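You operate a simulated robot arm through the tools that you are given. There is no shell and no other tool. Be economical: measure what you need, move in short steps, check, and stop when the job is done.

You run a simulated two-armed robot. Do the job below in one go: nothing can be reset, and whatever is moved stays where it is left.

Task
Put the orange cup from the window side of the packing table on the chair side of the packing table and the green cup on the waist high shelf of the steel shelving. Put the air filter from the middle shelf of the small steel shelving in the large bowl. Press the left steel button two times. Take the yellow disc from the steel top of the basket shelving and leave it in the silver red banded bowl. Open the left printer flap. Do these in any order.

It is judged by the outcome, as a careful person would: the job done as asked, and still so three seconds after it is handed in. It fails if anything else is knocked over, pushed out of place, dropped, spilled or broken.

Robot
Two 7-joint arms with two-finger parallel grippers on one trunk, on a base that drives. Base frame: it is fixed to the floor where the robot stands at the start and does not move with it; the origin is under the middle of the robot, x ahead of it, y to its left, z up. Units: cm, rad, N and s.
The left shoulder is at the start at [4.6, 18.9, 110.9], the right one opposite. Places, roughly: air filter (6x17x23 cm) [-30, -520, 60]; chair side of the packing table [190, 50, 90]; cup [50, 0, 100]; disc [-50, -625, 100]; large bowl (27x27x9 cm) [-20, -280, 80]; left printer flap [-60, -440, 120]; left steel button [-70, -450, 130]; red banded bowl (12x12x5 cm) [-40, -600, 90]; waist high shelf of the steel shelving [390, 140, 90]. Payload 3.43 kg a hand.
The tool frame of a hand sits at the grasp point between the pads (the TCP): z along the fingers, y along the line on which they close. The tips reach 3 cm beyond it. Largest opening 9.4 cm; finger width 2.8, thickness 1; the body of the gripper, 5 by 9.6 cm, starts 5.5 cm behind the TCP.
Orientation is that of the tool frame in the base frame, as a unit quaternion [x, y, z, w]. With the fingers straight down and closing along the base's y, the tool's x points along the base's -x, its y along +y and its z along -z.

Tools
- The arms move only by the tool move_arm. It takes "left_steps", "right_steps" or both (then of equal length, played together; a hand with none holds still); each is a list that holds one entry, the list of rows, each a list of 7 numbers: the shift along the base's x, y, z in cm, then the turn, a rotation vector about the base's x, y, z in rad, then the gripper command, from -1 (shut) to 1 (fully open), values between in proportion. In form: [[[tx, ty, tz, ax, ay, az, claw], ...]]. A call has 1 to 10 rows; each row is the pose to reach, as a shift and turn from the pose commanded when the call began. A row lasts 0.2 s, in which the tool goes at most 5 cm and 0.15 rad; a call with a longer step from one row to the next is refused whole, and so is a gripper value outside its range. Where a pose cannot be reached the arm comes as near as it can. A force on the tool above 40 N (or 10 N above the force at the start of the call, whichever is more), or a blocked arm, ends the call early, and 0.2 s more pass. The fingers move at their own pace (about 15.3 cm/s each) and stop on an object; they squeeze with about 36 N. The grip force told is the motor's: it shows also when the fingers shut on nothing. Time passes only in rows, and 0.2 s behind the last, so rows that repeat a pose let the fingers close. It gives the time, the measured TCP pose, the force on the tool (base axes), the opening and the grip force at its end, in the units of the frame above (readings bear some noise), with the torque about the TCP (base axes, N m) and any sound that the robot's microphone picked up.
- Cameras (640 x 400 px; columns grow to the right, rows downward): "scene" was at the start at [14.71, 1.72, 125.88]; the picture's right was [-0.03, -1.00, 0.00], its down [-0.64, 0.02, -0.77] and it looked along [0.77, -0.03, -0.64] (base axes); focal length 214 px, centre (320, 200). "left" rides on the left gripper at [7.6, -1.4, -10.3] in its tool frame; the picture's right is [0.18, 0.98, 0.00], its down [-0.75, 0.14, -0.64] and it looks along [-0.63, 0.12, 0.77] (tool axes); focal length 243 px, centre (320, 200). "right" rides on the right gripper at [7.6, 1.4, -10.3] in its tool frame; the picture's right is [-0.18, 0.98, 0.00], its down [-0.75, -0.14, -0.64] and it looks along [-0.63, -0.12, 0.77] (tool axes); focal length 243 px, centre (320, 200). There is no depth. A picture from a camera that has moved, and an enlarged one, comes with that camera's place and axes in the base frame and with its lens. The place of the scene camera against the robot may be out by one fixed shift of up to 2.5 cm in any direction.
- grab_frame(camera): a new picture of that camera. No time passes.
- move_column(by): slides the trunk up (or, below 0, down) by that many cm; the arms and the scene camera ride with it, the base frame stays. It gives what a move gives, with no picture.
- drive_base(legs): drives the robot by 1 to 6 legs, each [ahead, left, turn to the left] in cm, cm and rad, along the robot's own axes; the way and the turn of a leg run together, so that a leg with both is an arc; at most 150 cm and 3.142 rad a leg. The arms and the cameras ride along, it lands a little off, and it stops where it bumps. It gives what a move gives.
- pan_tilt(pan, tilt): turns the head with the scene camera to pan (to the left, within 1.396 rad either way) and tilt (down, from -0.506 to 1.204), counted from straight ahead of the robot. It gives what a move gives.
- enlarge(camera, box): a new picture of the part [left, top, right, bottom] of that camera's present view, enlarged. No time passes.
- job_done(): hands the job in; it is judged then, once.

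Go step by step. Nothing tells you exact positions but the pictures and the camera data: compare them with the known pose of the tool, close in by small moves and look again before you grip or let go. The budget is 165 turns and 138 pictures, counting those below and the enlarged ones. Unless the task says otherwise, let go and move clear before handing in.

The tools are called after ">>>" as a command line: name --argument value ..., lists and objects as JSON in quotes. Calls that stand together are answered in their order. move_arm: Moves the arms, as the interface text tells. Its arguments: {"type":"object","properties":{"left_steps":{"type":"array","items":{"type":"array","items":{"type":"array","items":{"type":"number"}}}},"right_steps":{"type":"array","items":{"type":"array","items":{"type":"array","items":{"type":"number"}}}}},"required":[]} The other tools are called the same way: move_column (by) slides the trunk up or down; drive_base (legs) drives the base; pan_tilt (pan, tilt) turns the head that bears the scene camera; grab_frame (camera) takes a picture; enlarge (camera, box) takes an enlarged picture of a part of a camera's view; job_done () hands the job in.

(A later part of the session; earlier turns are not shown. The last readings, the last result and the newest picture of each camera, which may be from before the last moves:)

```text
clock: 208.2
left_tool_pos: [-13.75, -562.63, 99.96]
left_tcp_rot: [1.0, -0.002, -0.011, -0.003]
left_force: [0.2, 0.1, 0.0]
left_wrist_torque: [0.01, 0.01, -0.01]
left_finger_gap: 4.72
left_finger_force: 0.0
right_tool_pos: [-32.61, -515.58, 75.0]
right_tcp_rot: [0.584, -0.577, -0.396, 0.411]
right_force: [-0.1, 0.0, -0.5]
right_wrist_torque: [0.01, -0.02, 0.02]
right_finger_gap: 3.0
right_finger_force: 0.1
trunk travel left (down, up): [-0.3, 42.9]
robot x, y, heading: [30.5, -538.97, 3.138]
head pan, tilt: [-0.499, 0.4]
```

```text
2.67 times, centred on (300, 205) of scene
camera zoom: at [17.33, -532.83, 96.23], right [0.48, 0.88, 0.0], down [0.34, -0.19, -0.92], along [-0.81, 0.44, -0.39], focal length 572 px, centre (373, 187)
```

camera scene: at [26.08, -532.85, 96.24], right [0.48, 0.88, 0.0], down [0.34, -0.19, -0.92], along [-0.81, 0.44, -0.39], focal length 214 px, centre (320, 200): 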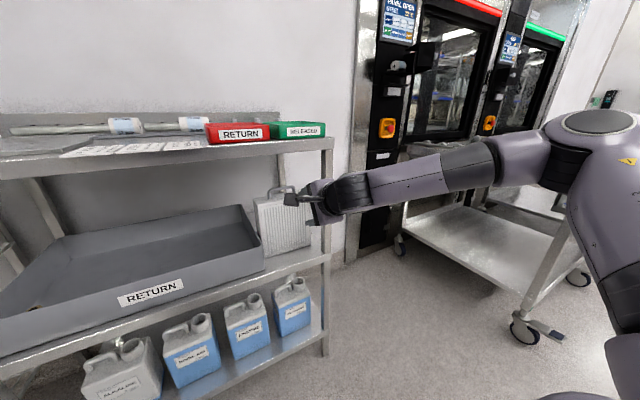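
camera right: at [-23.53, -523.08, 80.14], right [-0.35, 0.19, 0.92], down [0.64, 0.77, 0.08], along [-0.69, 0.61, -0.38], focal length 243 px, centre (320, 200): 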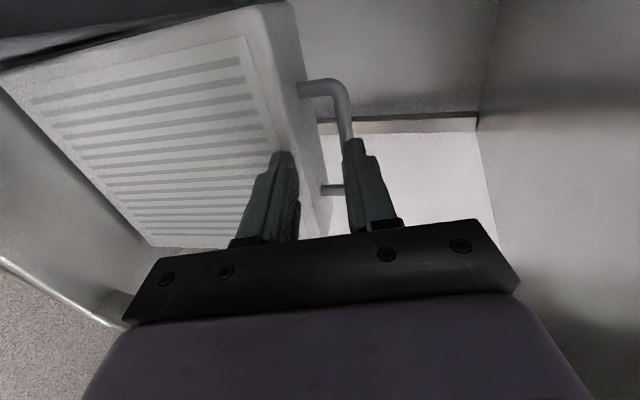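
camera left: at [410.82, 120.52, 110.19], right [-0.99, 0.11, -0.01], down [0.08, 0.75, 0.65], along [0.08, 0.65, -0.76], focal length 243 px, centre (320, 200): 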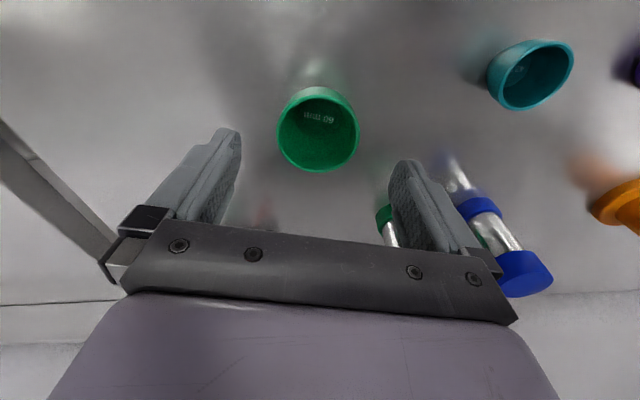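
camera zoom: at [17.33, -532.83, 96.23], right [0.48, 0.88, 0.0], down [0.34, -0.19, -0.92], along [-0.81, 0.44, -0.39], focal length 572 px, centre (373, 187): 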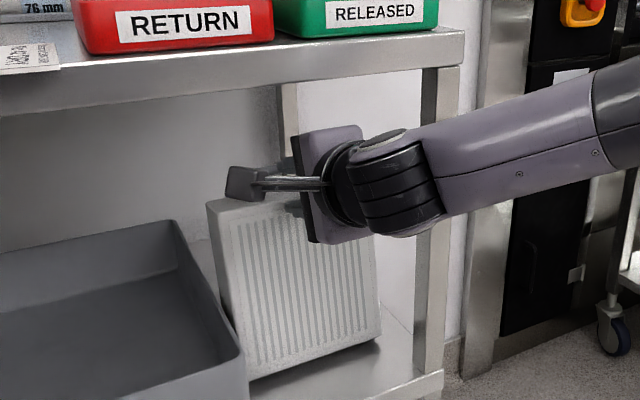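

The upper finger is pushing the bar and the filter is tilting back. I retreat slowly so it settles upright again.

>>> move_arm --right_steps '[[[0.4, 0, 0, 0, 0, 0, -0.36], [0.8, 0, 0, 0, 0, 0, -0.36], [1.2, 0, 0, 0, 0, 0, -0.36], [1.6, 0, 0, 0, 0, 0, -0.36], [2.0, 0, 0, 0, 0, 0, -0.36], [2.5, 0, 0, 0, 0, 0, -0.36], [3, 0, 0, 0, 0, 0, -0.36], [3.5, 0, 0, 0, 0, 0, -0.36], [4.2, 0, 0, 0, 0, 0, -0.36], [5.2, 0, 0, 0, 0, 0, -0.36]]]'

>>> grab_frame --camera "right"

>>> enlarge --camera "scene" --box '[200, 130, 400, 280]'

```text
clock: 210.4
left_tool_pos: [-13.81, -562.64, 99.88]
left_tcp_rot: [1.0, -0.002, -0.011, -0.003]
left_force: [-0.4, 0.3, 0.2]
left_wrist_torque: [0.0, 0.01, 0.0]
left_finger_gap: 4.68
left_finger_force: 0.0
right_tool_pos: [-27.53, -515.74, 75.16]
right_tcp_rot: [0.583, -0.577, -0.398, 0.41]
right_force: [0.2, 0.3, -1.5]
right_wrist_torque: [-0.03, 0.01, 0.03]
right_finger_gap: 3.0
right_finger_force: 0.0
trunk travel left (down, up): [-0.3, 42.9]
robot x, y, heading: [30.79, -538.84, 3.135]
head pan, tilt: [-0.499, 0.4]
```

```text
52 pictures are left
camera right: at [-18.35, -523.16, 80.27], right [-0.35, 0.19, 0.92], down [0.64, 0.77, 0.08], along [-0.69, 0.61, -0.38], focal length 243 px, centre (320, 200)
```

right: 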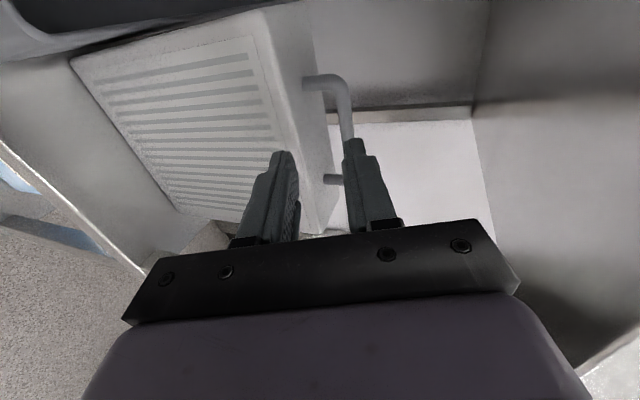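

```text
2.67 times, centred on (300, 205) of scene
camera zoom: at [17.33, -532.83, 96.24], right [0.48, 0.88, 0.0], down [0.34, -0.19, -0.92], along [-0.81, 0.44, -0.39], focal length 572 px, centre (373, 187)
```

zoom: 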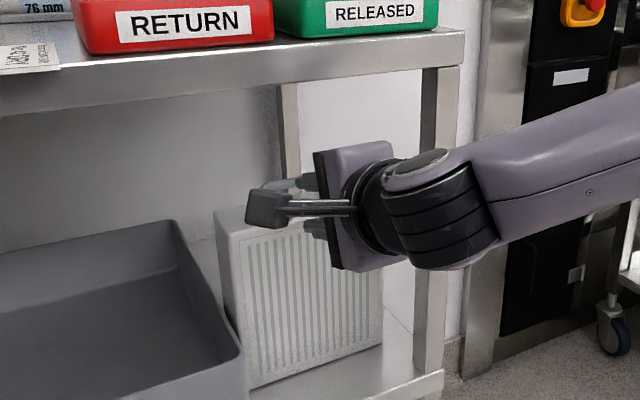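

It stands upright again. I raise the hand 0.9 cm, open slightly wider, and come to just before the bar to check it lies between the tips.

>>> move_arm --right_steps '[[[0, 0.1, 0.9, 0, 0, 0, -0.23], [-0.8, 0.1, 0.9, 0, 0, 0, -0.23], [-0.8, 0.1, 0.9, 0, 0, 0, -0.23]]]'

>>> enlarge --camera "right" --box '[220, 50, 420, 250]'

```text
clock: 211.2
left_tool_pos: [-13.76, -562.61, 99.98]
left_tcp_rot: [1.0, -0.002, -0.01, -0.002]
left_force: [0.8, 0.1, 0.3]
left_wrist_torque: [0.01, -0.01, -0.01]
left_finger_gap: 4.69
left_finger_force: 0.1
right_tool_pos: [-28.33, -515.71, 75.89]
right_tcp_rot: [0.584, -0.578, -0.397, 0.409]
right_force: [1.0, -0.2, 0.1]
right_wrist_torque: [0.03, 0.02, 0.0]
right_finger_gap: 3.6
right_finger_force: 0.0
trunk travel left (down, up): [-0.3, 42.9]
robot x, y, heading: [30.36, -538.98, 3.141]
head pan, tilt: [-0.499, 0.4]
```

```text
2.00 times, centred on (320, 150) of right
camera zoom: at [-19.16, -523.09, 81.15], right [-0.35, 0.19, 0.92], down [0.64, 0.77, 0.08], along [-0.69, 0.61, -0.38], focal length 485 px, centre (320, 300)
```

zoom: 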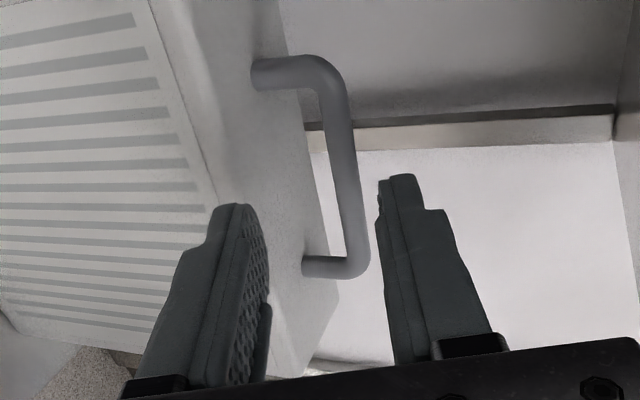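

The bar now shows between the fingertips. I advance 3 cm and check again.

>>> move_arm --right_steps '[[[-1, 0.1, 0, 0, 0, 0, -0.23], [-2, 0.1, 0, 0, 0, 0, -0.23], [-3, 0.1, 0, 0, 0, 0, -0.23], [-3, 0.1, 0, 0, 0, 0, -0.23]]]'

>>> enlarge --camera "right" --box '[220, 50, 420, 250]'

```text
clock: 212.2
left_tool_pos: [-13.76, -562.47, 100.04]
left_tcp_rot: [1.0, -0.002, -0.01, -0.002]
left_force: [0.2, 0.8, -0.3]
left_wrist_torque: [-0.02, 0.01, 0.02]
left_finger_gap: 4.68
left_finger_force: 0.0
right_tool_pos: [-31.26, -515.58, 75.76]
right_tcp_rot: [0.585, -0.576, -0.397, 0.411]
right_force: [0.2, 0.4, -0.5]
right_wrist_torque: [0.03, 0.0, 0.02]
right_finger_gap: 3.61
right_finger_force: 0.1
trunk travel left (down, up): [-0.3, 42.9]
robot x, y, heading: [30.81, -538.72, 3.136]
head pan, tilt: [-0.499, 0.4]
```

```text
2.00 times, centred on (320, 150) of right
camera zoom: at [-22.16, -522.95, 81.03], right [-0.35, 0.19, 0.92], down [0.64, 0.77, 0.08], along [-0.69, 0.61, -0.38], focal length 485 px, centre (320, 300)
```

zoom: 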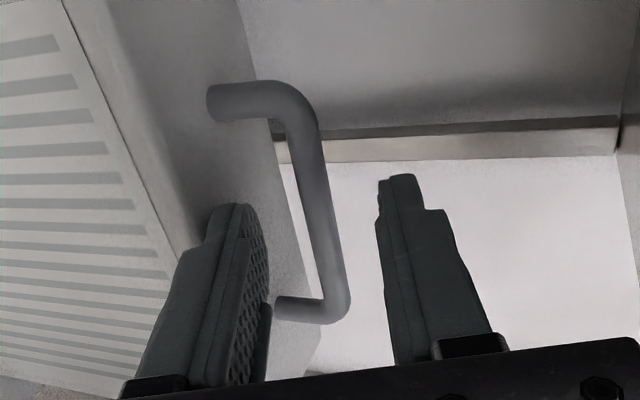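

The bar passes between the fingers, level with the tips. I advance 1.7 cm more and close on it.

>>> move_arm --right_steps '[[[-0.9, 0, 0, 0, 0, 0, -0.23], [-1.7, 0, 0, 0, 0, 0, -0.23], [-1.7, 0, 0, 0, 0, 0, -0.5], [-1.7, 0, 0, 0, 0, 0, -0.8], [-1.7, 0, 0, 0, 0, 0, -1], [-1.7, 0, 0, 0, 0, 0, -1]]]'

>>> grab_frame --camera "right"

```text
clock: 213.6
left_tool_pos: [-13.79, -562.52, 99.92]
left_tcp_rot: [1.0, -0.002, -0.01, -0.003]
left_force: [0.1, -0.3, 0.5]
left_wrist_torque: [0.01, 0.03, -0.01]
left_finger_gap: 4.68
left_finger_force: 0.1
right_tool_pos: [-33.11, -515.45, 75.8]
right_tcp_rot: [0.584, -0.577, -0.397, 0.411]
right_force: [0.8, -0.1, 0.1]
right_wrist_torque: [0.04, -0.06, -0.02]
right_finger_gap: 0.96
right_finger_force: 36.8
trunk travel left (down, up): [-0.3, 42.9]
robot x, y, heading: [30.55, -538.77, 3.136]
head pan, tilt: [-0.499, 0.4]
```

```text
48 pictures are left
camera right: at [-23.86, -522.87, 80.97], right [-0.35, 0.19, 0.92], down [0.64, 0.77, 0.08], along [-0.69, 0.61, -0.38], focal length 243 px, centre (320, 200)
```

right: 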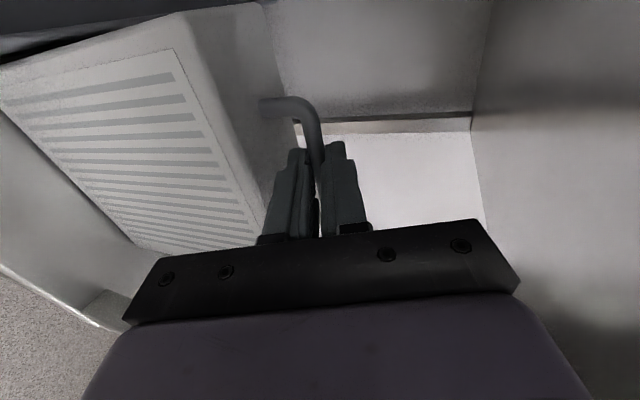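

The handle is gripped. I lift 1.2 cm.

>>> move_arm --right_steps '[[[0, 0, 0.4, 0, 0, 0, -1], [0, 0, 0.8, 0, 0, 0, -1], [0, 0, 1.2, 0, 0, 0, -1], [0, 0, 1.2, 0, 0, 0, -1]]]'

>>> enlarge --camera "scene" --box '[200, 130, 400, 280]'

```text
clock: 214.6
left_tool_pos: [-13.74, -562.54, 99.91]
left_tcp_rot: [1.0, -0.002, -0.011, -0.003]
left_force: [-0.3, -0.5, 0.5]
left_wrist_torque: [0.03, 0.01, 0.0]
left_finger_gap: 4.72
left_finger_force: 0.1
right_tool_pos: [-33.1, -515.44, 77.04]
right_tcp_rot: [0.584, -0.576, -0.398, 0.41]
right_force: [-1.1, -0.3, -3.0]
right_wrist_torque: [0.0, -0.07, 0.0]
right_finger_gap: 0.93
right_finger_force: 35.8
trunk travel left (down, up): [-0.3, 42.9]
robot x, y, heading: [30.36, -538.87, 3.14]
head pan, tilt: [-0.499, 0.4]
```

```text
2.67 times, centred on (300, 205) of scene
camera zoom: at [17.3, -532.82, 96.23], right [0.48, 0.88, 0.0], down [0.34, -0.19, -0.92], along [-0.81, 0.44, -0.39], focal length 572 px, centre (373, 187)
```

zoom: 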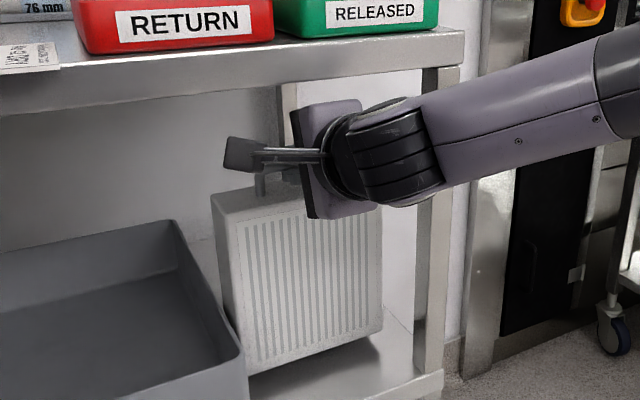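

The filter hangs free of the shelf. I back out straight, 45 cm, and check.

>>> drive_base --legs '[[-45, 0, 0]]'

>>> grab_frame --camera "scene"

```text
clock: 217.3
left_tool_pos: [31.3, -562.72, 99.87]
left_tcp_rot: [1.0, -0.004, -0.01, -0.003]
left_force: [0.4, -0.8, 0.0]
left_wrist_torque: [-0.03, -0.01, 0.01]
left_finger_gap: 4.71
left_finger_force: 0.1
right_tool_pos: [12.14, -515.48, 77.14]
right_tcp_rot: [0.583, -0.578, -0.397, 0.41]
right_force: [0.1, -0.2, -3.4]
right_wrist_torque: [-0.01, -0.09, 0.0]
right_finger_gap: 0.94
right_finger_force: 35.9
trunk travel left (down, up): [-0.3, 42.9]
robot x, y, heading: [75.73, -539.39, 3.133]
head pan, tilt: [-0.499, 0.4]
```

```text
46 pictures are left
camera scene: at [62.54, -532.98, 96.23], right [0.48, 0.87, 0.0], down [0.34, -0.19, -0.92], along [-0.81, 0.45, -0.39], focal length 214 px, centre (320, 200)
```

scene: 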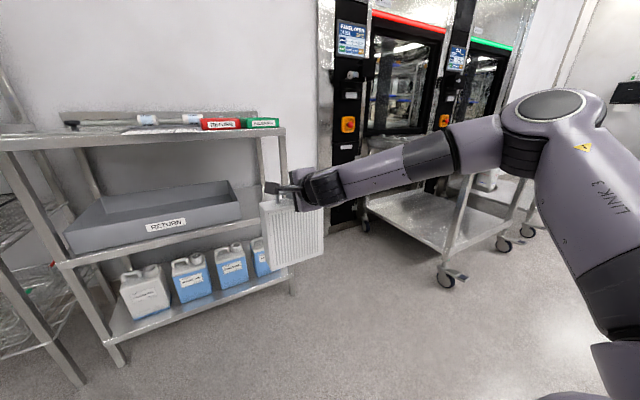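

The filter hangs well. I raise the trunk fully, back off further, and strafe right to face the cart with the large bowl.

>>> move_column --by 42

>>> drive_base --legs '[[-40, 0, 0], [0, -120, 0], [0, -115, 0]]'

>>> pan_tilt --pan 0 --tilt 0.5

>>> grab_frame --camera "scene"

```text
refused: 42 is not a number from -40 to 40
```

```text
clock: 230.9
left_tool_pos: [71.82, -329.48, 100.02]
left_tcp_rot: [1.0, 0.0, -0.01, -0.003]
left_force: [-0.3, -0.8, -0.9]
left_wrist_torque: [-0.01, -0.01, 0.02]
left_finger_gap: 4.7
left_finger_force: 0.0
right_tool_pos: [52.41, -282.47, 77.01]
right_tcp_rot: [0.586, -0.576, -0.394, 0.412]
right_force: [-0.1, -0.2, -3.1]
right_wrist_torque: [-0.03, -0.07, 0.02]
right_finger_gap: 0.93
right_finger_force: 35.7
trunk travel left (down, up): [-0.3, 42.9]
robot x, y, heading: [115.97, -305.63, -3.138]
head pan, tilt: [-0.499, 0.4]
```

```text
clock: 231.8
left_tool_pos: [71.9, -329.64, 99.86]
left_tcp_rot: [1.0, 0.0, -0.011, -0.003]
left_force: [0.5, -0.1, -0.1]
left_wrist_torque: [-0.01, 0.01, -0.01]
left_finger_gap: 4.69
left_finger_force: 0.1
right_tool_pos: [52.38, -282.62, 77.0]
right_tcp_rot: [0.585, -0.576, -0.396, 0.411]
right_force: [0.2, -0.7, -3.9]
right_wrist_torque: [-0.04, -0.05, 0.02]
right_finger_gap: 0.93
right_finger_force: 36.4
trunk travel left (down, up): [-0.3, 42.9]
robot x, y, heading: [116.08, -305.74, -3.14]
head pan, tilt: [0.0, 0.499]
```

```text
45 pictures are left
camera scene: at [101.82, -304.14, 95.32], right [0.0, 1.0, 0.0], down [0.48, 0.0, -0.88], along [-0.88, 0.0, -0.48], focal length 214 px, centre (320, 200)
```

scene: 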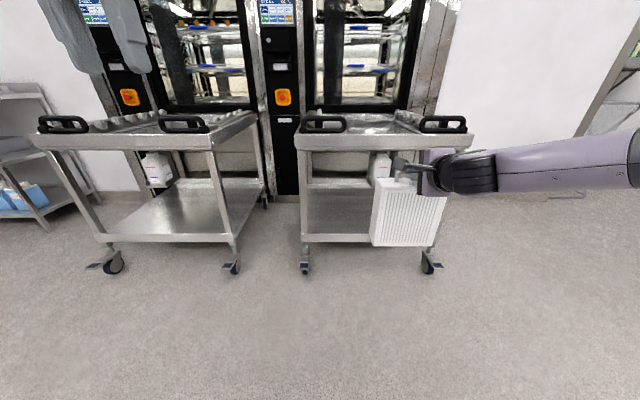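

Trunk not raised yet (limit 40 per call). I raise it 40 cm and look at the bowl from above.

>>> move_column --by 40

>>> pan_tilt --pan 0 --tilt 0.5

>>> grab_frame --camera "scene"

```text
clock: 235.6
left_tool_pos: [71.9, -329.65, 139.82]
left_tcp_rot: [1.0, 0.0, -0.009, -0.003]
left_force: [-0.9, -0.1, -0.3]
left_wrist_torque: [0.02, 0.0, -0.01]
left_finger_gap: 4.72
left_finger_force: 0.1
right_tool_pos: [52.26, -282.49, 117.08]
right_tcp_rot: [0.585, -0.576, -0.396, 0.41]
right_force: [0.5, 0.7, -3.7]
right_wrist_torque: [0.02, -0.05, 0.05]
right_finger_gap: 0.95
right_finger_force: 35.8
trunk travel left (down, up): [-40.3, 2.9]
robot x, y, heading: [115.96, -305.92, -3.14]
head pan, tilt: [0.0, 0.499]
```

```text
clock: 236.2
left_tool_pos: [71.76, -329.6, 139.91]
left_tcp_rot: [1.0, -0.001, -0.01, -0.002]
left_force: [0.4, 0.2, -0.6]
left_wrist_torque: [0.01, -0.03, 0.01]
left_finger_gap: 4.73
left_finger_force: 0.0
right_tool_pos: [52.32, -282.64, 117.01]
right_tcp_rot: [0.586, -0.576, -0.395, 0.412]
right_force: [-0.3, 0.1, -2.5]
right_wrist_torque: [0.01, -0.08, 0.02]
right_finger_gap: 0.94
right_finger_force: 35.7
trunk travel left (down, up): [-40.3, 2.9]
robot x, y, heading: [115.45, -305.77, -3.141]
head pan, tilt: [0.0, 0.499]
```

```text
44 pictures are left
camera scene: at [101.81, -304.14, 135.32], right [0.0, 1.0, 0.0], down [0.48, 0.0, -0.88], along [-0.88, 0.0, -0.48], focal length 214 px, centre (320, 200)
```

scene: 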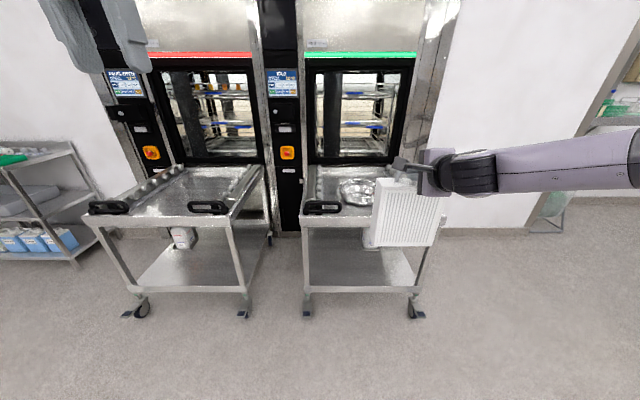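

Triangulating two views, the bowl is at about [-17.5, -280.5], rim z ≈ 78. I drive ahead so the filter hangs near above it, and look closely.

>>> drive_base --legs '[[62, -2, 0]]'

>>> pan_tilt --pan -0.3 --tilt 0.8

>>> grab_frame --camera "scene"

>>> grab_frame --camera "right"

```text
clock: 239.7
left_tool_pos: [9.45, -326.47, 139.94]
left_tcp_rot: [1.0, -0.007, -0.011, -0.004]
left_force: [-0.6, 0.2, 0.4]
left_wrist_torque: [-0.01, -0.02, 0.0]
left_finger_gap: 4.68
left_finger_force: 0.1
right_tool_pos: [-9.5, -279.27, 117.08]
right_tcp_rot: [0.58, -0.58, -0.399, 0.409]
right_force: [-0.2, -0.7, -3.8]
right_wrist_torque: [0.01, -0.08, 0.01]
right_finger_gap: 0.93
right_finger_force: 36.1
trunk travel left (down, up): [-40.3, 2.9]
robot x, y, heading: [53.83, -303.67, 3.124]
head pan, tilt: [0.0, 0.499]
```

```text
clock: 240.5
left_tool_pos: [9.47, -326.58, 139.87]
left_tcp_rot: [1.0, -0.007, -0.011, -0.003]
left_force: [-0.8, -1.1, 0.6]
left_wrist_torque: [0.02, -0.04, 0.0]
left_finger_gap: 4.67
left_finger_force: 0.0
right_tool_pos: [-9.35, -279.25, 117.02]
right_tcp_rot: [0.581, -0.58, -0.398, 0.409]
right_force: [0.3, 1.0, -2.8]
right_wrist_torque: [-0.01, -0.07, 0.0]
right_finger_gap: 0.93
right_finger_force: 36.4
trunk travel left (down, up): [-40.3, 2.9]
robot x, y, heading: [53.84, -303.33, 3.13]
head pan, tilt: [-0.3, 0.799]
```

```text
43 pictures are left
camera scene: at [41.21, -299.18, 132.73], right [0.31, 0.95, 0.0], down [0.68, -0.22, -0.7], along [-0.66, 0.21, -0.72], focal length 214 px, centre (320, 200)
```

scene: 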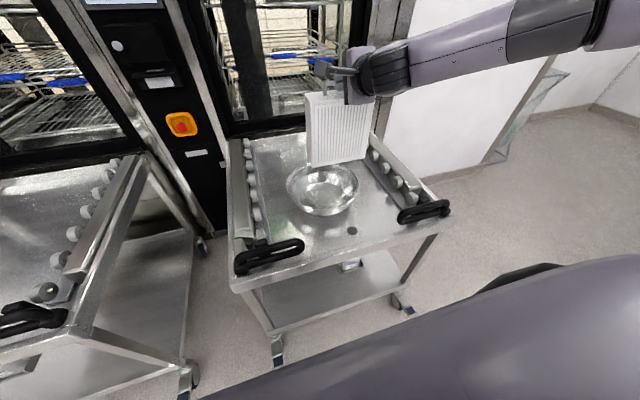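

```text
42 pictures are left
camera right: at [-0.26, -286.75, 122.22], right [-0.34, 0.19, 0.92], down [0.64, 0.76, 0.08], along [-0.68, 0.62, -0.38], focal length 243 px, centre (320, 200)
```

right: 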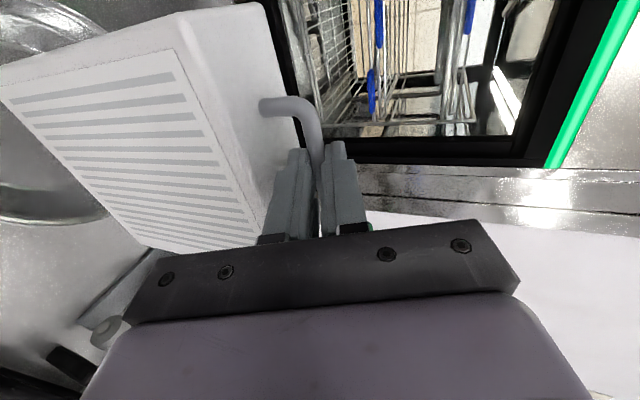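

The bowl is slightly nearer/left of the filter. I shift the filter 3 cm ahead and 2.5 cm left, lower the trunk 9 cm and compare again.

>>> move_arm --right_steps '[[[-1.5, -1.2, 0, 0, 0, 0, -1], [-3, -2.5, 0, 0, 0, 0, -1], [-3, -2.5, 0, 0, 0, 0, -1]]]'

>>> move_column --by -9

>>> grab_frame --camera "scene"

>>> grab_frame --camera "right"

```text
clock: 241.3
left_tool_pos: [9.4, -326.47, 139.95]
left_tcp_rot: [1.0, -0.008, -0.011, -0.002]
left_force: [-0.7, -0.9, 0.7]
left_wrist_torque: [-0.04, 0.01, 0.02]
left_finger_gap: 4.69
left_finger_force: 0.1
right_tool_pos: [-12.24, -281.77, 117.16]
right_tcp_rot: [0.582, -0.58, -0.398, 0.408]
right_force: [-0.6, -0.3, -4.7]
right_wrist_torque: [0.04, -0.07, 0.01]
right_finger_gap: 0.92
right_finger_force: 36.3
trunk travel left (down, up): [-40.3, 2.9]
robot x, y, heading: [54.17, -303.59, 3.129]
head pan, tilt: [-0.3, 0.799]
```

```text
clock: 242.6
left_tool_pos: [9.51, -326.5, 130.97]
left_tcp_rot: [1.0, -0.007, -0.011, -0.003]
left_force: [-0.6, 0.5, 0.0]
left_wrist_torque: [-0.03, 0.01, -0.01]
left_finger_gap: 4.68
left_finger_force: 0.1
right_tool_pos: [-12.26, -281.78, 108.1]
right_tcp_rot: [0.581, -0.581, -0.399, 0.408]
right_force: [-0.1, 1.0, -3.5]
right_wrist_torque: [0.05, -0.07, -0.02]
right_finger_gap: 0.91
right_finger_force: 36.2
trunk travel left (down, up): [-31.3, 11.9]
robot x, y, heading: [53.65, -303.13, 3.131]
head pan, tilt: [-0.3, 0.799]
```

```text
41 pictures are left
camera scene: at [41.23, -299.17, 123.73], right [0.31, 0.95, 0.0], down [0.68, -0.22, -0.7], along [-0.66, 0.22, -0.72], focal length 214 px, centre (320, 200)
```

scene: 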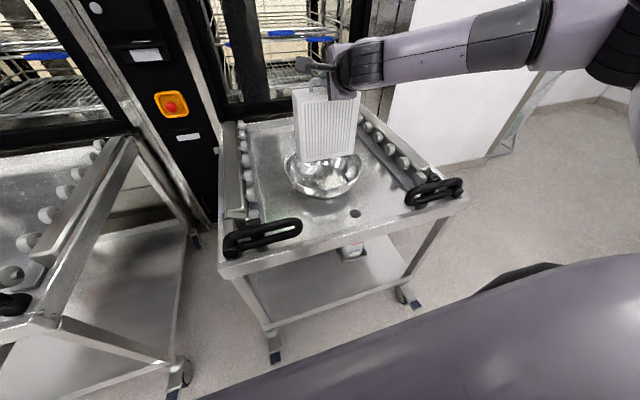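

```text
40 pictures are left
camera right: at [-3.19, -289.3, 113.31], right [-0.34, 0.19, 0.92], down [0.64, 0.76, 0.08], along [-0.68, 0.62, -0.38], focal length 243 px, centre (320, 200)
```

right: 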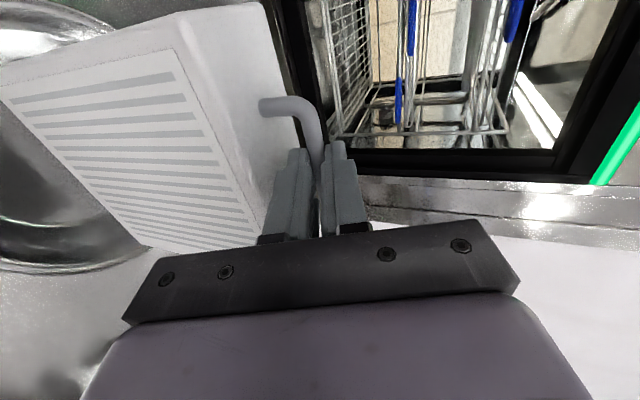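

Bowl centre comes out near [-16.5, -281.5], rim z ≈ 76. I shift 1.5 cm further ahead and lower 9 cm into the bowl, then look.

>>> move_arm --right_steps '[[[-0.8, 0.2, 0, 0, 0, 0, -1], [-1.5, 0.2, 0, 0, 0, 0, -1], [-1.5, 0.2, 0, 0, 0, 0, -1]]]'

>>> move_column --by -9

>>> grab_frame --camera "scene"

```text
clock: 243.4
left_tool_pos: [9.37, -326.59, 130.92]
left_tcp_rot: [1.0, -0.007, -0.01, -0.003]
left_force: [0.9, 0.0, 0.6]
left_wrist_torque: [-0.01, 0.01, 0.0]
left_finger_gap: 4.72
left_finger_force: 0.1
right_tool_pos: [-13.65, -281.63, 108.1]
right_tcp_rot: [0.582, -0.58, -0.399, 0.408]
right_force: [-0.4, 0.0, -2.0]
right_wrist_torque: [0.01, -0.06, 0.03]
right_finger_gap: 0.93
right_finger_force: 35.5
trunk travel left (down, up): [-31.3, 11.9]
robot x, y, heading: [53.99, -303.16, 3.131]
head pan, tilt: [-0.3, 0.799]
```

```text
clock: 244.6
left_tool_pos: [9.46, -326.57, 121.89]
left_tcp_rot: [1.0, -0.008, -0.011, -0.003]
left_force: [0.0, 0.1, 0.1]
left_wrist_torque: [0.0, 0.0, 0.02]
left_finger_gap: 4.72
left_finger_force: 0.0
right_tool_pos: [-13.77, -281.64, 99.04]
right_tcp_rot: [0.582, -0.58, -0.399, 0.408]
right_force: [-0.1, 1.1, -2.0]
right_wrist_torque: [0.0, -0.05, -0.01]
right_finger_gap: 0.91
right_finger_force: 35.7
trunk travel left (down, up): [-22.3, 20.9]
robot x, y, heading: [53.85, -303.46, 3.13]
head pan, tilt: [-0.3, 0.799]
```

```text
39 pictures are left
camera scene: at [41.23, -299.18, 114.73], right [0.31, 0.95, 0.0], down [0.68, -0.22, -0.7], along [-0.66, 0.22, -0.72], focal length 214 px, centre (320, 200)
```

scene: 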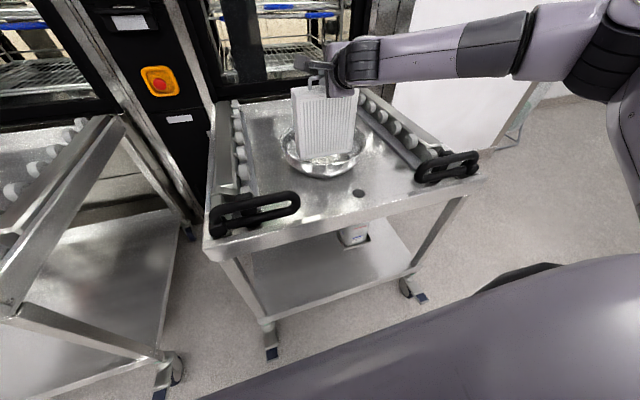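

The filter is inside the rim. I lower 3 cm more, watching the force.

>>> move_column --by -3

>>> enlarge --camera "scene" --box '[240, 50, 420, 200]'

```text
clock: 245.4
left_tool_pos: [9.51, -326.54, 118.85]
left_tcp_rot: [1.0, -0.008, -0.011, -0.003]
left_force: [-0.3, -0.2, 0.4]
left_wrist_torque: [0.0, 0.0, -0.01]
left_finger_gap: 4.69
left_finger_force: 0.0
right_tool_pos: [-13.75, -281.68, 96.19]
right_tcp_rot: [0.581, -0.581, -0.399, 0.408]
right_force: [0.1, -0.4, -3.4]
right_wrist_torque: [0.03, -0.09, -0.04]
right_finger_gap: 0.94
right_finger_force: 36.0
trunk travel left (down, up): [-19.3, 23.9]
robot x, y, heading: [53.48, -303.68, 3.126]
head pan, tilt: [-0.3, 0.799]
```

```text
2.67 times, centred on (330, 125) of scene
camera zoom: at [41.23, -299.18, 111.72], right [0.31, 0.95, 0.0], down [0.68, -0.22, -0.7], along [-0.66, 0.22, -0.72], focal length 572 px, centre (293, 400)
```

zoom: 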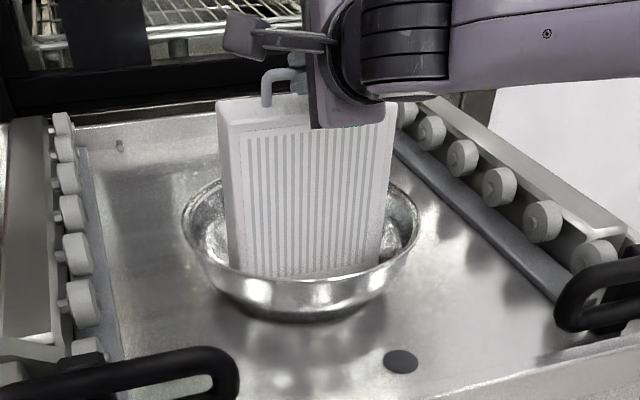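

It's well centred. I lower on in small steps.

>>> move_column --by -1.5

>>> move_column --by -1

```text
clock: 246.0
left_tool_pos: [9.58, -326.47, 117.43]
left_tcp_rot: [1.0, -0.007, -0.011, -0.003]
left_force: [-0.2, 0.9, 0.0]
left_wrist_torque: [-0.01, -0.01, 0.01]
left_finger_gap: 4.72
left_finger_force: 0.0
right_tool_pos: [-13.81, -281.6, 94.95]
right_tcp_rot: [0.58, -0.579, -0.4, 0.411]
right_force: [-2.7, 1.5, 9.8]
right_wrist_torque: [0.18, 0.27, -0.02]
right_finger_gap: 0.93
right_finger_force: 36.0
trunk travel left (down, up): [-17.8, 25.4]
robot x, y, heading: [53.78, -303.44, 3.13]
head pan, tilt: [-0.3, 0.799]
```

```text
clock: 246.6
left_tool_pos: [9.76, -326.54, 116.67]
left_tcp_rot: [1.0, -0.008, -0.012, -0.002]
left_force: [0.6, -0.1, 0.2]
left_wrist_torque: [-0.01, 0.05, 0.04]
left_finger_gap: 4.72
left_finger_force: 0.0
right_tool_pos: [-13.7, -281.68, 95.13]
right_tcp_rot: [0.576, -0.575, -0.407, 0.414]
right_force: [-4.7, 5.6, 34.2]
right_wrist_torque: [0.2, 0.74, -0.05]
right_finger_gap: 0.93
right_finger_force: 36.1
trunk travel left (down, up): [-16.8, 26.4]
robot x, y, heading: [54.21, -303.08, 3.122]
head pan, tilt: [-0.3, 0.799]
```

It rests on the bowl floor. I ease up 1 cm to take the load off and look before letting go.

>>> move_column --by 1.1

>>> enlarge --camera "scene" --box '[240, 50, 420, 200]'

```text
clock: 247.2
left_tool_pos: [9.56, -326.56, 117.6]
left_tcp_rot: [1.0, -0.007, -0.012, -0.003]
left_force: [0.2, 0.7, 0.4]
left_wrist_torque: [0.01, -0.02, 0.0]
left_finger_gap: 4.72
left_finger_force: 0.0
right_tool_pos: [-13.64, -281.6, 95.1]
right_tcp_rot: [0.581, -0.579, -0.4, 0.409]
right_force: [-2.1, 5.5, 18.8]
right_wrist_torque: [0.23, 0.36, -0.29]
right_finger_gap: 0.89
right_finger_force: 35.6
trunk travel left (down, up): [-17.9, 25.3]
robot x, y, heading: [53.6, -303.46, 3.125]
head pan, tilt: [-0.3, 0.799]
```

```text
2.67 times, centred on (330, 125) of scene
camera zoom: at [41.4, -299.19, 110.35], right [0.31, 0.95, 0.0], down [0.68, -0.22, -0.7], along [-0.66, 0.22, -0.72], focal length 572 px, centre (293, 400)
```

zoom: 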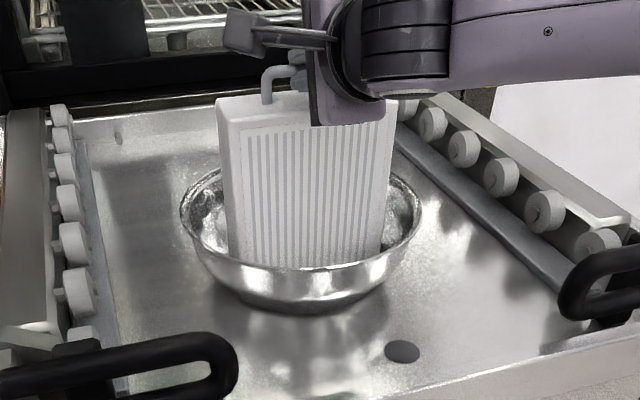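

>>> move_column --by 0.6

>>> move_arm --right_steps '[[[0, 0, 0, 0, 0, 0, -0.95], [0, 0, 0, 0, 0, 0, -0.88], [0, 0, 0, 0, 0, 0, -0.8], [0, 0, 0, 0, 0, 0, -0.7], [0, 0, 0, 0, 0, 0, -0.7], [0, 0, 0, 0, 0, 0, -0.7]]]'

>>> enlarge --camera "scene" --box '[240, 50, 420, 200]'

>>> enlarge --camera "right" --box '[220, 50, 420, 250]'

```text
clock: 247.7
left_tool_pos: [9.42, -326.56, 118.21]
left_tcp_rot: [1.0, -0.007, -0.011, -0.003]
left_force: [-0.5, 0.8, -0.7]
left_wrist_torque: [-0.01, 0.01, 0.0]
left_finger_gap: 4.71
left_finger_force: 0.1
right_tool_pos: [-13.62, -281.57, 95.01]
right_tcp_rot: [0.582, -0.58, -0.398, 0.408]
right_force: [-0.6, 3.4, 5.2]
right_wrist_torque: [0.27, 0.05, -0.05]
right_finger_gap: 0.9
right_finger_force: 36.1
trunk travel left (down, up): [-18.5, 24.7]
robot x, y, heading: [53.64, -303.69, 3.128]
head pan, tilt: [-0.3, 0.799]
```

```text
clock: 249.1
left_tool_pos: [9.5, -326.55, 118.11]
left_tcp_rot: [1.0, -0.007, -0.011, -0.003]
left_force: [-0.2, 0.3, -0.6]
left_wrist_torque: [-0.01, -0.03, 0.02]
left_finger_gap: 4.71
left_finger_force: 0.1
right_tool_pos: [-13.79, -281.64, 95.24]
right_tcp_rot: [-0.58, 0.581, 0.399, -0.408]
right_force: [-1.3, 0.0, 0.8]
right_wrist_torque: [-0.01, -0.02, 0.01]
right_finger_gap: 1.42
right_finger_force: 0.2
trunk travel left (down, up): [-18.5, 24.7]
robot x, y, heading: [53.85, -303.64, 3.127]
head pan, tilt: [-0.3, 0.799]
```

```text
2.67 times, centred on (330, 125) of scene
camera zoom: at [41.25, -299.18, 110.93], right [0.31, 0.95, 0.0], down [0.68, -0.22, -0.7], along [-0.66, 0.22, -0.72], focal length 572 px, centre (293, 400)
```

zoom: 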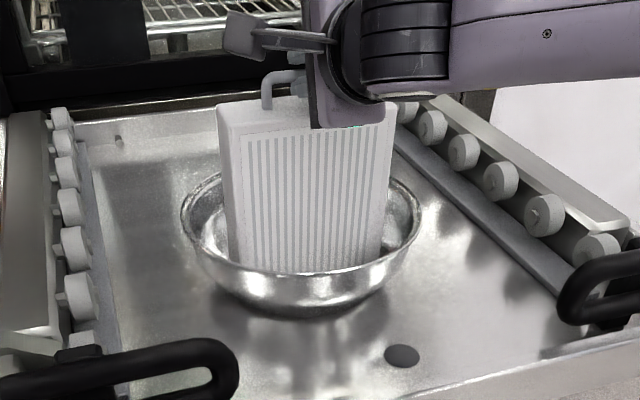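

```text
2.00 times, centred on (320, 150) of right
camera zoom: at [-4.69, -289.17, 100.46], right [-0.34, 0.19, 0.92], down [0.64, 0.76, 0.08], along [-0.68, 0.62, -0.38], focal length 485 px, centre (320, 300)
```

zoom: 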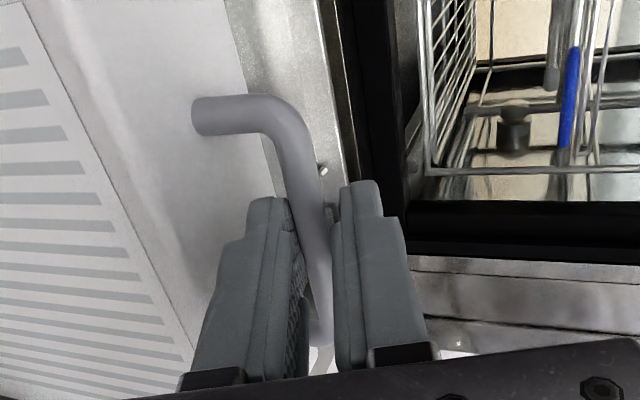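

It stands on its own. I open wider and draw the hand back along its own axis.

>>> move_arm --right_steps '[[[0, 0, 0, 0, 0, 0, -0.5], [0, 0, 0, 0, 0, 0, -0.3], [0.5, 0, 0.17, 0, 0, 0, -0.3], [1.4, 0, 0.5, 0, 0, 0, -0.3], [2.8, 0, 1.05, 0, 0, 0, -0.3], [4.7, 0, 1.75, 0, 0, 0, -0.3], [8, 0, 3, 0, 0, 0, -0.3]]]'

>>> enlarge --camera "scene" --box '[240, 50, 420, 200]'

```text
clock: 250.7
left_tool_pos: [9.47, -326.63, 118.19]
left_tcp_rot: [1.0, -0.007, -0.011, -0.002]
left_force: [-0.3, 0.3, -0.4]
left_wrist_torque: [-0.03, -0.02, 0.0]
left_finger_gap: 4.69
left_finger_force: 0.1
right_tool_pos: [-5.51, -281.66, 98.35]
right_tcp_rot: [0.581, -0.58, -0.399, 0.408]
right_force: [-0.6, -0.1, -0.7]
right_wrist_torque: [-0.01, 0.0, 0.02]
right_finger_gap: 3.26
right_finger_force: 0.1
trunk travel left (down, up): [-18.5, 24.7]
robot x, y, heading: [53.82, -303.63, 3.122]
head pan, tilt: [-0.3, 0.799]
```

```text
2.67 times, centred on (330, 125) of scene
camera zoom: at [41.27, -299.18, 110.93], right [0.31, 0.95, 0.0], down [0.68, -0.22, -0.7], along [-0.66, 0.22, -0.72], focal length 572 px, centre (293, 400)
```

zoom: 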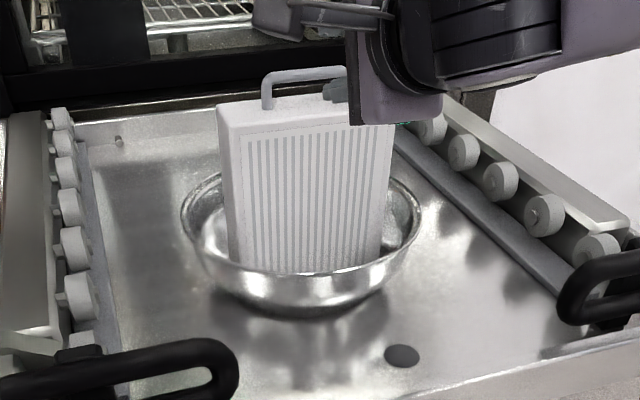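

The filter stands in the large bowl. I back off, raise the trunk, and strafe left to the basket shelving for the disc.

>>> drive_base --legs '[[-50, 0, 0], [0, 150, 0], [0, 150, 0]]'

>>> move_column --by 16

>>> pan_tilt --pan 0.2 --tilt 0.5

>>> grab_frame --camera "scene"

```text
clock: 267.6
left_tool_pos: [48.49, -622.78, 118.18]
left_tcp_rot: [1.0, -0.025, -0.011, -0.003]
left_force: [-0.5, 0.4, 0.0]
left_wrist_torque: [0.0, -0.03, 0.02]
left_finger_gap: 4.7
left_finger_force: 0.0
right_tool_pos: [34.92, -577.35, 98.41]
right_tcp_rot: [-0.57, 0.591, 0.406, -0.401]
right_force: [0.1, -0.6, 0.5]
right_wrist_torque: [0.03, 0.0, 0.01]
right_finger_gap: 3.29
right_finger_force: 0.1
trunk travel left (down, up): [-18.5, 24.7]
robot x, y, heading: [93.77, -601.19, 3.089]
head pan, tilt: [-0.3, 0.799]
```

```text
clock: 269.4
left_tool_pos: [48.35, -622.87, 134.15]
left_tcp_rot: [1.0, -0.025, -0.01, -0.003]
left_force: [0.0, -0.1, -0.3]
left_wrist_torque: [0.01, 0.02, 0.0]
left_finger_gap: 4.69
left_finger_force: 0.0
right_tool_pos: [34.86, -577.38, 114.44]
right_tcp_rot: [-0.57, 0.591, 0.407, -0.4]
right_force: [-0.1, 0.7, 0.4]
right_wrist_torque: [-0.01, 0.03, 0.0]
right_finger_gap: 3.29
right_finger_force: 0.0
trunk travel left (down, up): [-34.5, 8.7]
robot x, y, heading: [93.56, -601.27, 3.09]
head pan, tilt: [-0.3, 0.799]
```

```text
clock: 270.4
left_tool_pos: [48.47, -622.85, 134.05]
left_tcp_rot: [1.0, -0.025, -0.01, -0.003]
left_force: [-0.7, 0.4, 0.1]
left_wrist_torque: [-0.01, 0.01, 0.0]
left_finger_gap: 4.69
left_finger_force: 0.0
right_tool_pos: [34.82, -577.41, 114.37]
right_tcp_rot: [-0.57, 0.591, 0.406, -0.401]
right_force: [-0.1, -0.4, 0.4]
right_wrist_torque: [-0.01, -0.01, -0.04]
right_finger_gap: 3.3
right_finger_force: 0.0
trunk travel left (down, up): [-34.5, 8.7]
robot x, y, heading: [93.81, -601.44, 3.087]
head pan, tilt: [0.201, 0.499]
```

```text
33 pictures are left
camera scene: at [79.69, -600.74, 129.52], right [-0.15, 0.99, 0.0], down [0.47, 0.07, -0.88], along [-0.87, -0.13, -0.48], focal length 214 px, centre (320, 200)
```

scene: 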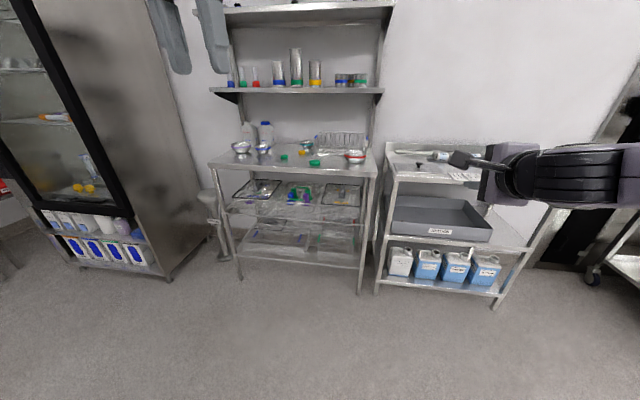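

I see the steel top with several bowls and discs under an upper shelf. I enlarge it.

>>> enlarge --camera "scene" --box '[205, 80, 385, 190]'

```text
3.56 times, centred on (295, 135) of scene
camera zoom: at [79.69, -600.74, 129.52], right [-0.15, 0.99, 0.0], down [0.47, 0.07, -0.88], along [-0.87, -0.13, -0.48], focal length 763 px, centre (409, 431)
```

zoom: 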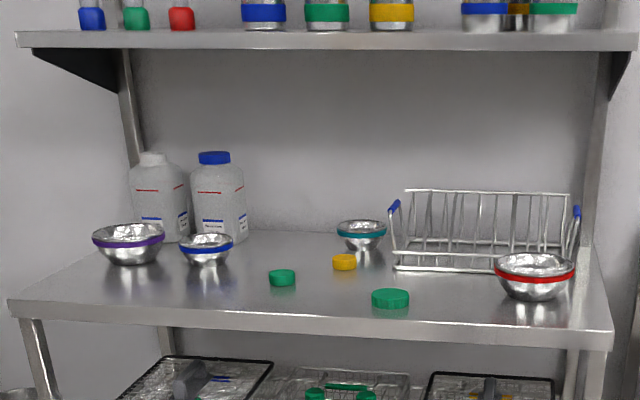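

The yellow disc is near [-49, -631, 91] and the red-banded bowl near [-39, -599]; table top ≈ 90 with an upper shelf at z ≈ 125. I fold the right hand back, and lower and tilt the left hand forward for reach.

>>> move_arm --left_steps '[[[0, 0, -4, 0, 0.08, 0, 0.2], [0, 0, -8, 0, 0.16, 0, 0.2], [0, 0, -12, 0, 0.24, 0, 0.2], [0, 0, -16, 0, 0.32, 0, 0.2], [0, 0, -19, 0, 0.4, 0, 0.2], [-1, 0, -22, 0, 0.47, 0, 0.2], [-2, 0, -24, 0, 0.54, 0, 0.2], [-3, 0, -26, 0, 0.6, 0, 0.2]]]' --right_steps '[[[2, 0, 0, 0, -0.15, 0, -0.3], [4, 0, 0, 0, -0.3, 0, -0.3], [6, 0, 0, 0, -0.45, 0, -0.3], [8, 0, 0, 0, -0.6, 0, -0.3], [10, 0, 0, 0, -0.75, 0, -0.3], [12, 0, 0, 0, -0.9, 0, -0.3], [14, 0, 0, 0, -1.05, 0, -0.3], [16, 0, 0, 0, -1.2, 0, -0.3]]]'

>>> drive_base --legs '[[0, 3, 0.05], [70, 0, 0]]'

>>> grab_frame --camera "left"

>>> pan_tilt --pan 0.1 --tilt 0.6

>>> grab_frame --camera "scene"

```text
clock: 272.2
left_tool_pos: [45.55, -622.72, 108.12]
left_tcp_rot: [0.951, -0.025, -0.307, 0.004]
left_force: [-0.5, 0.8, -0.4]
left_wrist_torque: [0.03, -0.02, -0.01]
left_finger_gap: 5.66
left_finger_force: 0.0
right_tool_pos: [50.93, -577.49, 114.39]
right_tcp_rot: [-0.701, 0.713, 0.012, 0.004]
right_force: [-0.5, -0.4, -0.7]
right_wrist_torque: [-0.01, 0.0, -0.02]
right_finger_gap: 3.3
right_finger_force: 0.0
trunk travel left (down, up): [-34.5, 8.7]
robot x, y, heading: [93.83, -601.19, 3.092]
head pan, tilt: [0.201, 0.499]
```

```text
clock: 276.5
left_tool_pos: [-25.24, -627.88, 108.14]
left_tcp_rot: [0.952, -0.004, -0.305, 0.011]
left_force: [0.0, 1.2, 0.3]
left_wrist_torque: [-0.02, 0.02, -0.04]
left_finger_gap: 5.68
left_finger_force: 0.1
right_tool_pos: [-21.86, -582.21, 114.31]
right_tcp_rot: [0.716, -0.698, -0.013, -0.002]
right_force: [-0.4, -0.3, 0.1]
right_wrist_torque: [-0.02, 0.0, -0.04]
right_finger_gap: 3.26
right_finger_force: 0.0
trunk travel left (down, up): [-34.5, 8.7]
robot x, y, heading: [22.46, -604.08, 3.135]
head pan, tilt: [0.201, 0.499]
```

```text
31 pictures are left
camera left: at [-12.99, -626.06, 111.96], right [0.15, -0.99, -0.08], down [-0.24, -0.12, 0.96], along [-0.96, -0.13, -0.25], focal length 243 px, centre (320, 200)
```

left: 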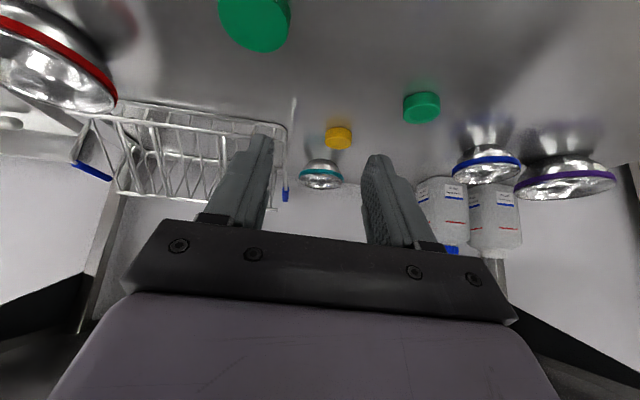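

```text
clock: 277.2
left_tool_pos: [-25.21, -627.73, 108.11]
left_tcp_rot: [0.952, -0.003, -0.305, 0.012]
left_force: [0.4, -0.7, -0.2]
left_wrist_torque: [0.02, 0.01, 0.0]
left_finger_gap: 5.64
left_finger_force: 0.1
right_tool_pos: [-21.77, -582.32, 114.3]
right_tcp_rot: [0.717, -0.697, -0.014, -0.001]
right_force: [0.2, -0.2, -0.5]
right_wrist_torque: [-0.01, 0.0, 0.0]
right_finger_gap: 3.28
right_finger_force: 0.1
trunk travel left (down, up): [-34.5, 8.7]
robot x, y, heading: [22.03, -604.43, 3.142]
head pan, tilt: [0.099, 0.6]
```

```text
30 pictures are left
camera scene: at [8.18, -603.35, 128.62], right [-0.1, 1.0, 0.0], down [0.56, 0.05, -0.83], along [-0.82, -0.08, -0.56], focal length 214 px, centre (320, 200)
```

scene: 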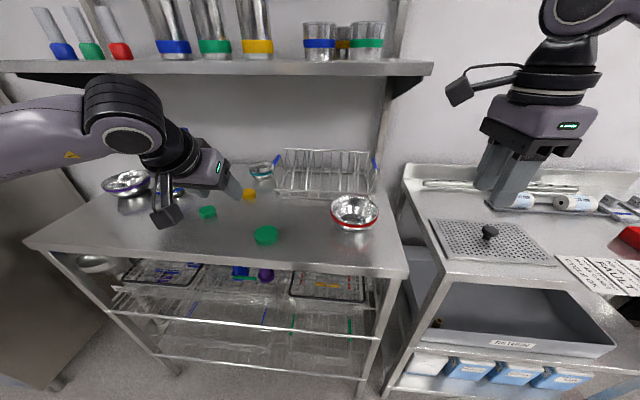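

Triangulated: disc at [-49.3, -632.8, 91.3]; table top ≈ 90.3. Neighbouring green discs leave room for the fingers. I move the base 10 cm ahead and 5 cm left, then the hand to just above the disc.

>>> drive_base --legs '[[10, 5, 0]]'

>>> move_arm --left_steps '[[[-3, 0, -2, 0, 0, 0, 0.2], [-6, 0, -4, 0, 0, 0, 0.2], [-8, 0, -6, 0, 0, 0, 0.2], [-9, 0, -8, 0, 0, 0, 0.2], [-9, 0, -8, 0, 0, 0, 0.2]]]'

>>> grab_frame --camera "left"

```text
clock: 278.4
left_tool_pos: [-35.19, -632.46, 108.1]
left_tcp_rot: [0.952, -0.003, -0.304, 0.012]
left_force: [0.6, 0.3, 0.1]
left_wrist_torque: [-0.01, -0.01, 0.01]
left_finger_gap: 5.65
left_finger_force: 0.0
right_tool_pos: [-32.01, -587.15, 114.32]
right_tcp_rot: [0.716, -0.698, -0.013, -0.004]
right_force: [-0.1, -1.1, 0.5]
right_wrist_torque: [0.0, -0.02, 0.01]
right_finger_gap: 3.27
right_finger_force: 0.0
trunk travel left (down, up): [-34.5, 8.7]
robot x, y, heading: [11.89, -608.82, 3.139]
head pan, tilt: [0.099, 0.6]
```

```text
clock: 279.6
left_tool_pos: [-44.11, -632.54, 100.35]
left_tcp_rot: [0.952, -0.003, -0.306, 0.011]
left_force: [0.2, -0.2, 0.7]
left_wrist_torque: [-0.03, -0.02, -0.01]
left_finger_gap: 5.66
left_finger_force: 0.1
right_tool_pos: [-31.97, -587.24, 114.34]
right_tcp_rot: [0.716, -0.697, -0.014, -0.002]
right_force: [-0.4, -0.4, -1.2]
right_wrist_torque: [-0.01, 0.04, 0.0]
right_finger_gap: 3.29
right_finger_force: 0.1
trunk travel left (down, up): [-34.5, 8.7]
robot x, y, heading: [11.7, -608.92, 3.135]
head pan, tilt: [0.099, 0.6]
```

```text
29 pictures are left
camera left: at [-32.05, -630.87, 104.08], right [0.15, -0.98, -0.08], down [-0.24, -0.12, 0.96], along [-0.96, -0.13, -0.25], focal length 243 px, centre (320, 200)
```

left: 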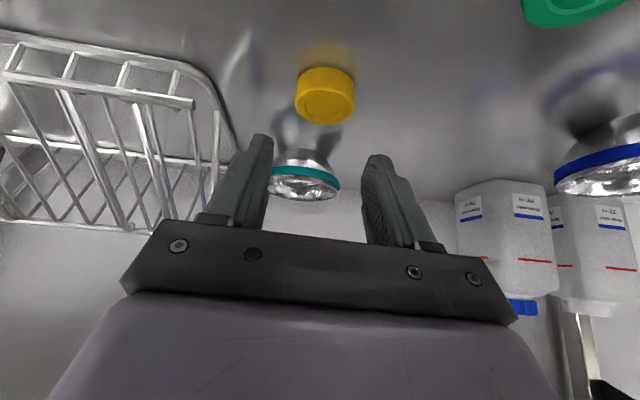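

Disc is straight ahead (≈[-47.8, -632.7, 92]). I lower most of the way and check again.

>>> move_arm --left_steps '[[[-0.8, -0.1, -1.7, 0, 0, 0, 0.2], [-1.6, -0.1, -3.4, 0, 0, 0, 0.2], [-2.2, -0.1, -4.8, 0, 0, 0, 0.2], [-2.2, -0.1, -4.8, 0, 0, 0, 0.2]]]'

>>> grab_frame --camera "left"

```text
clock: 280.6
left_tool_pos: [-46.38, -632.88, 95.35]
left_tcp_rot: [0.952, -0.004, -0.305, 0.012]
left_force: [-0.2, -0.6, 0.9]
left_wrist_torque: [0.0, 0.01, 0.0]
left_finger_gap: 5.62
left_finger_force: 0.1
right_tool_pos: [-31.83, -587.25, 114.38]
right_tcp_rot: [0.716, -0.698, -0.014, -0.002]
right_force: [-0.4, 0.2, 0.3]
right_wrist_torque: [-0.01, 0.04, 0.02]
right_finger_gap: 3.28
right_finger_force: 0.0
trunk travel left (down, up): [-34.5, 8.7]
robot x, y, heading: [11.78, -609.34, 3.141]
head pan, tilt: [0.099, 0.6]
```

```text
28 pictures are left
camera left: at [-34.2, -631.13, 99.1], right [0.15, -0.99, -0.08], down [-0.24, -0.12, 0.96], along [-0.96, -0.13, -0.25], focal length 243 px, centre (320, 200)
```

left: 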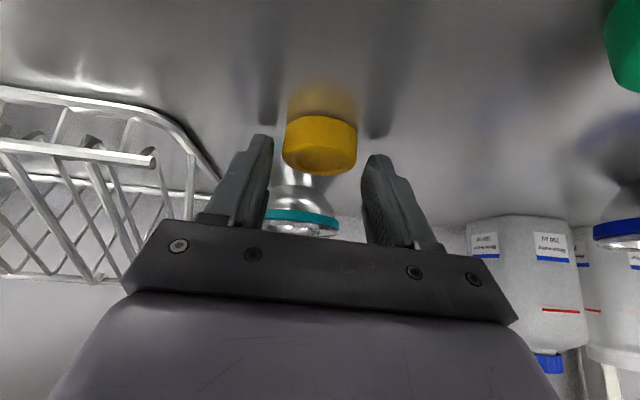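

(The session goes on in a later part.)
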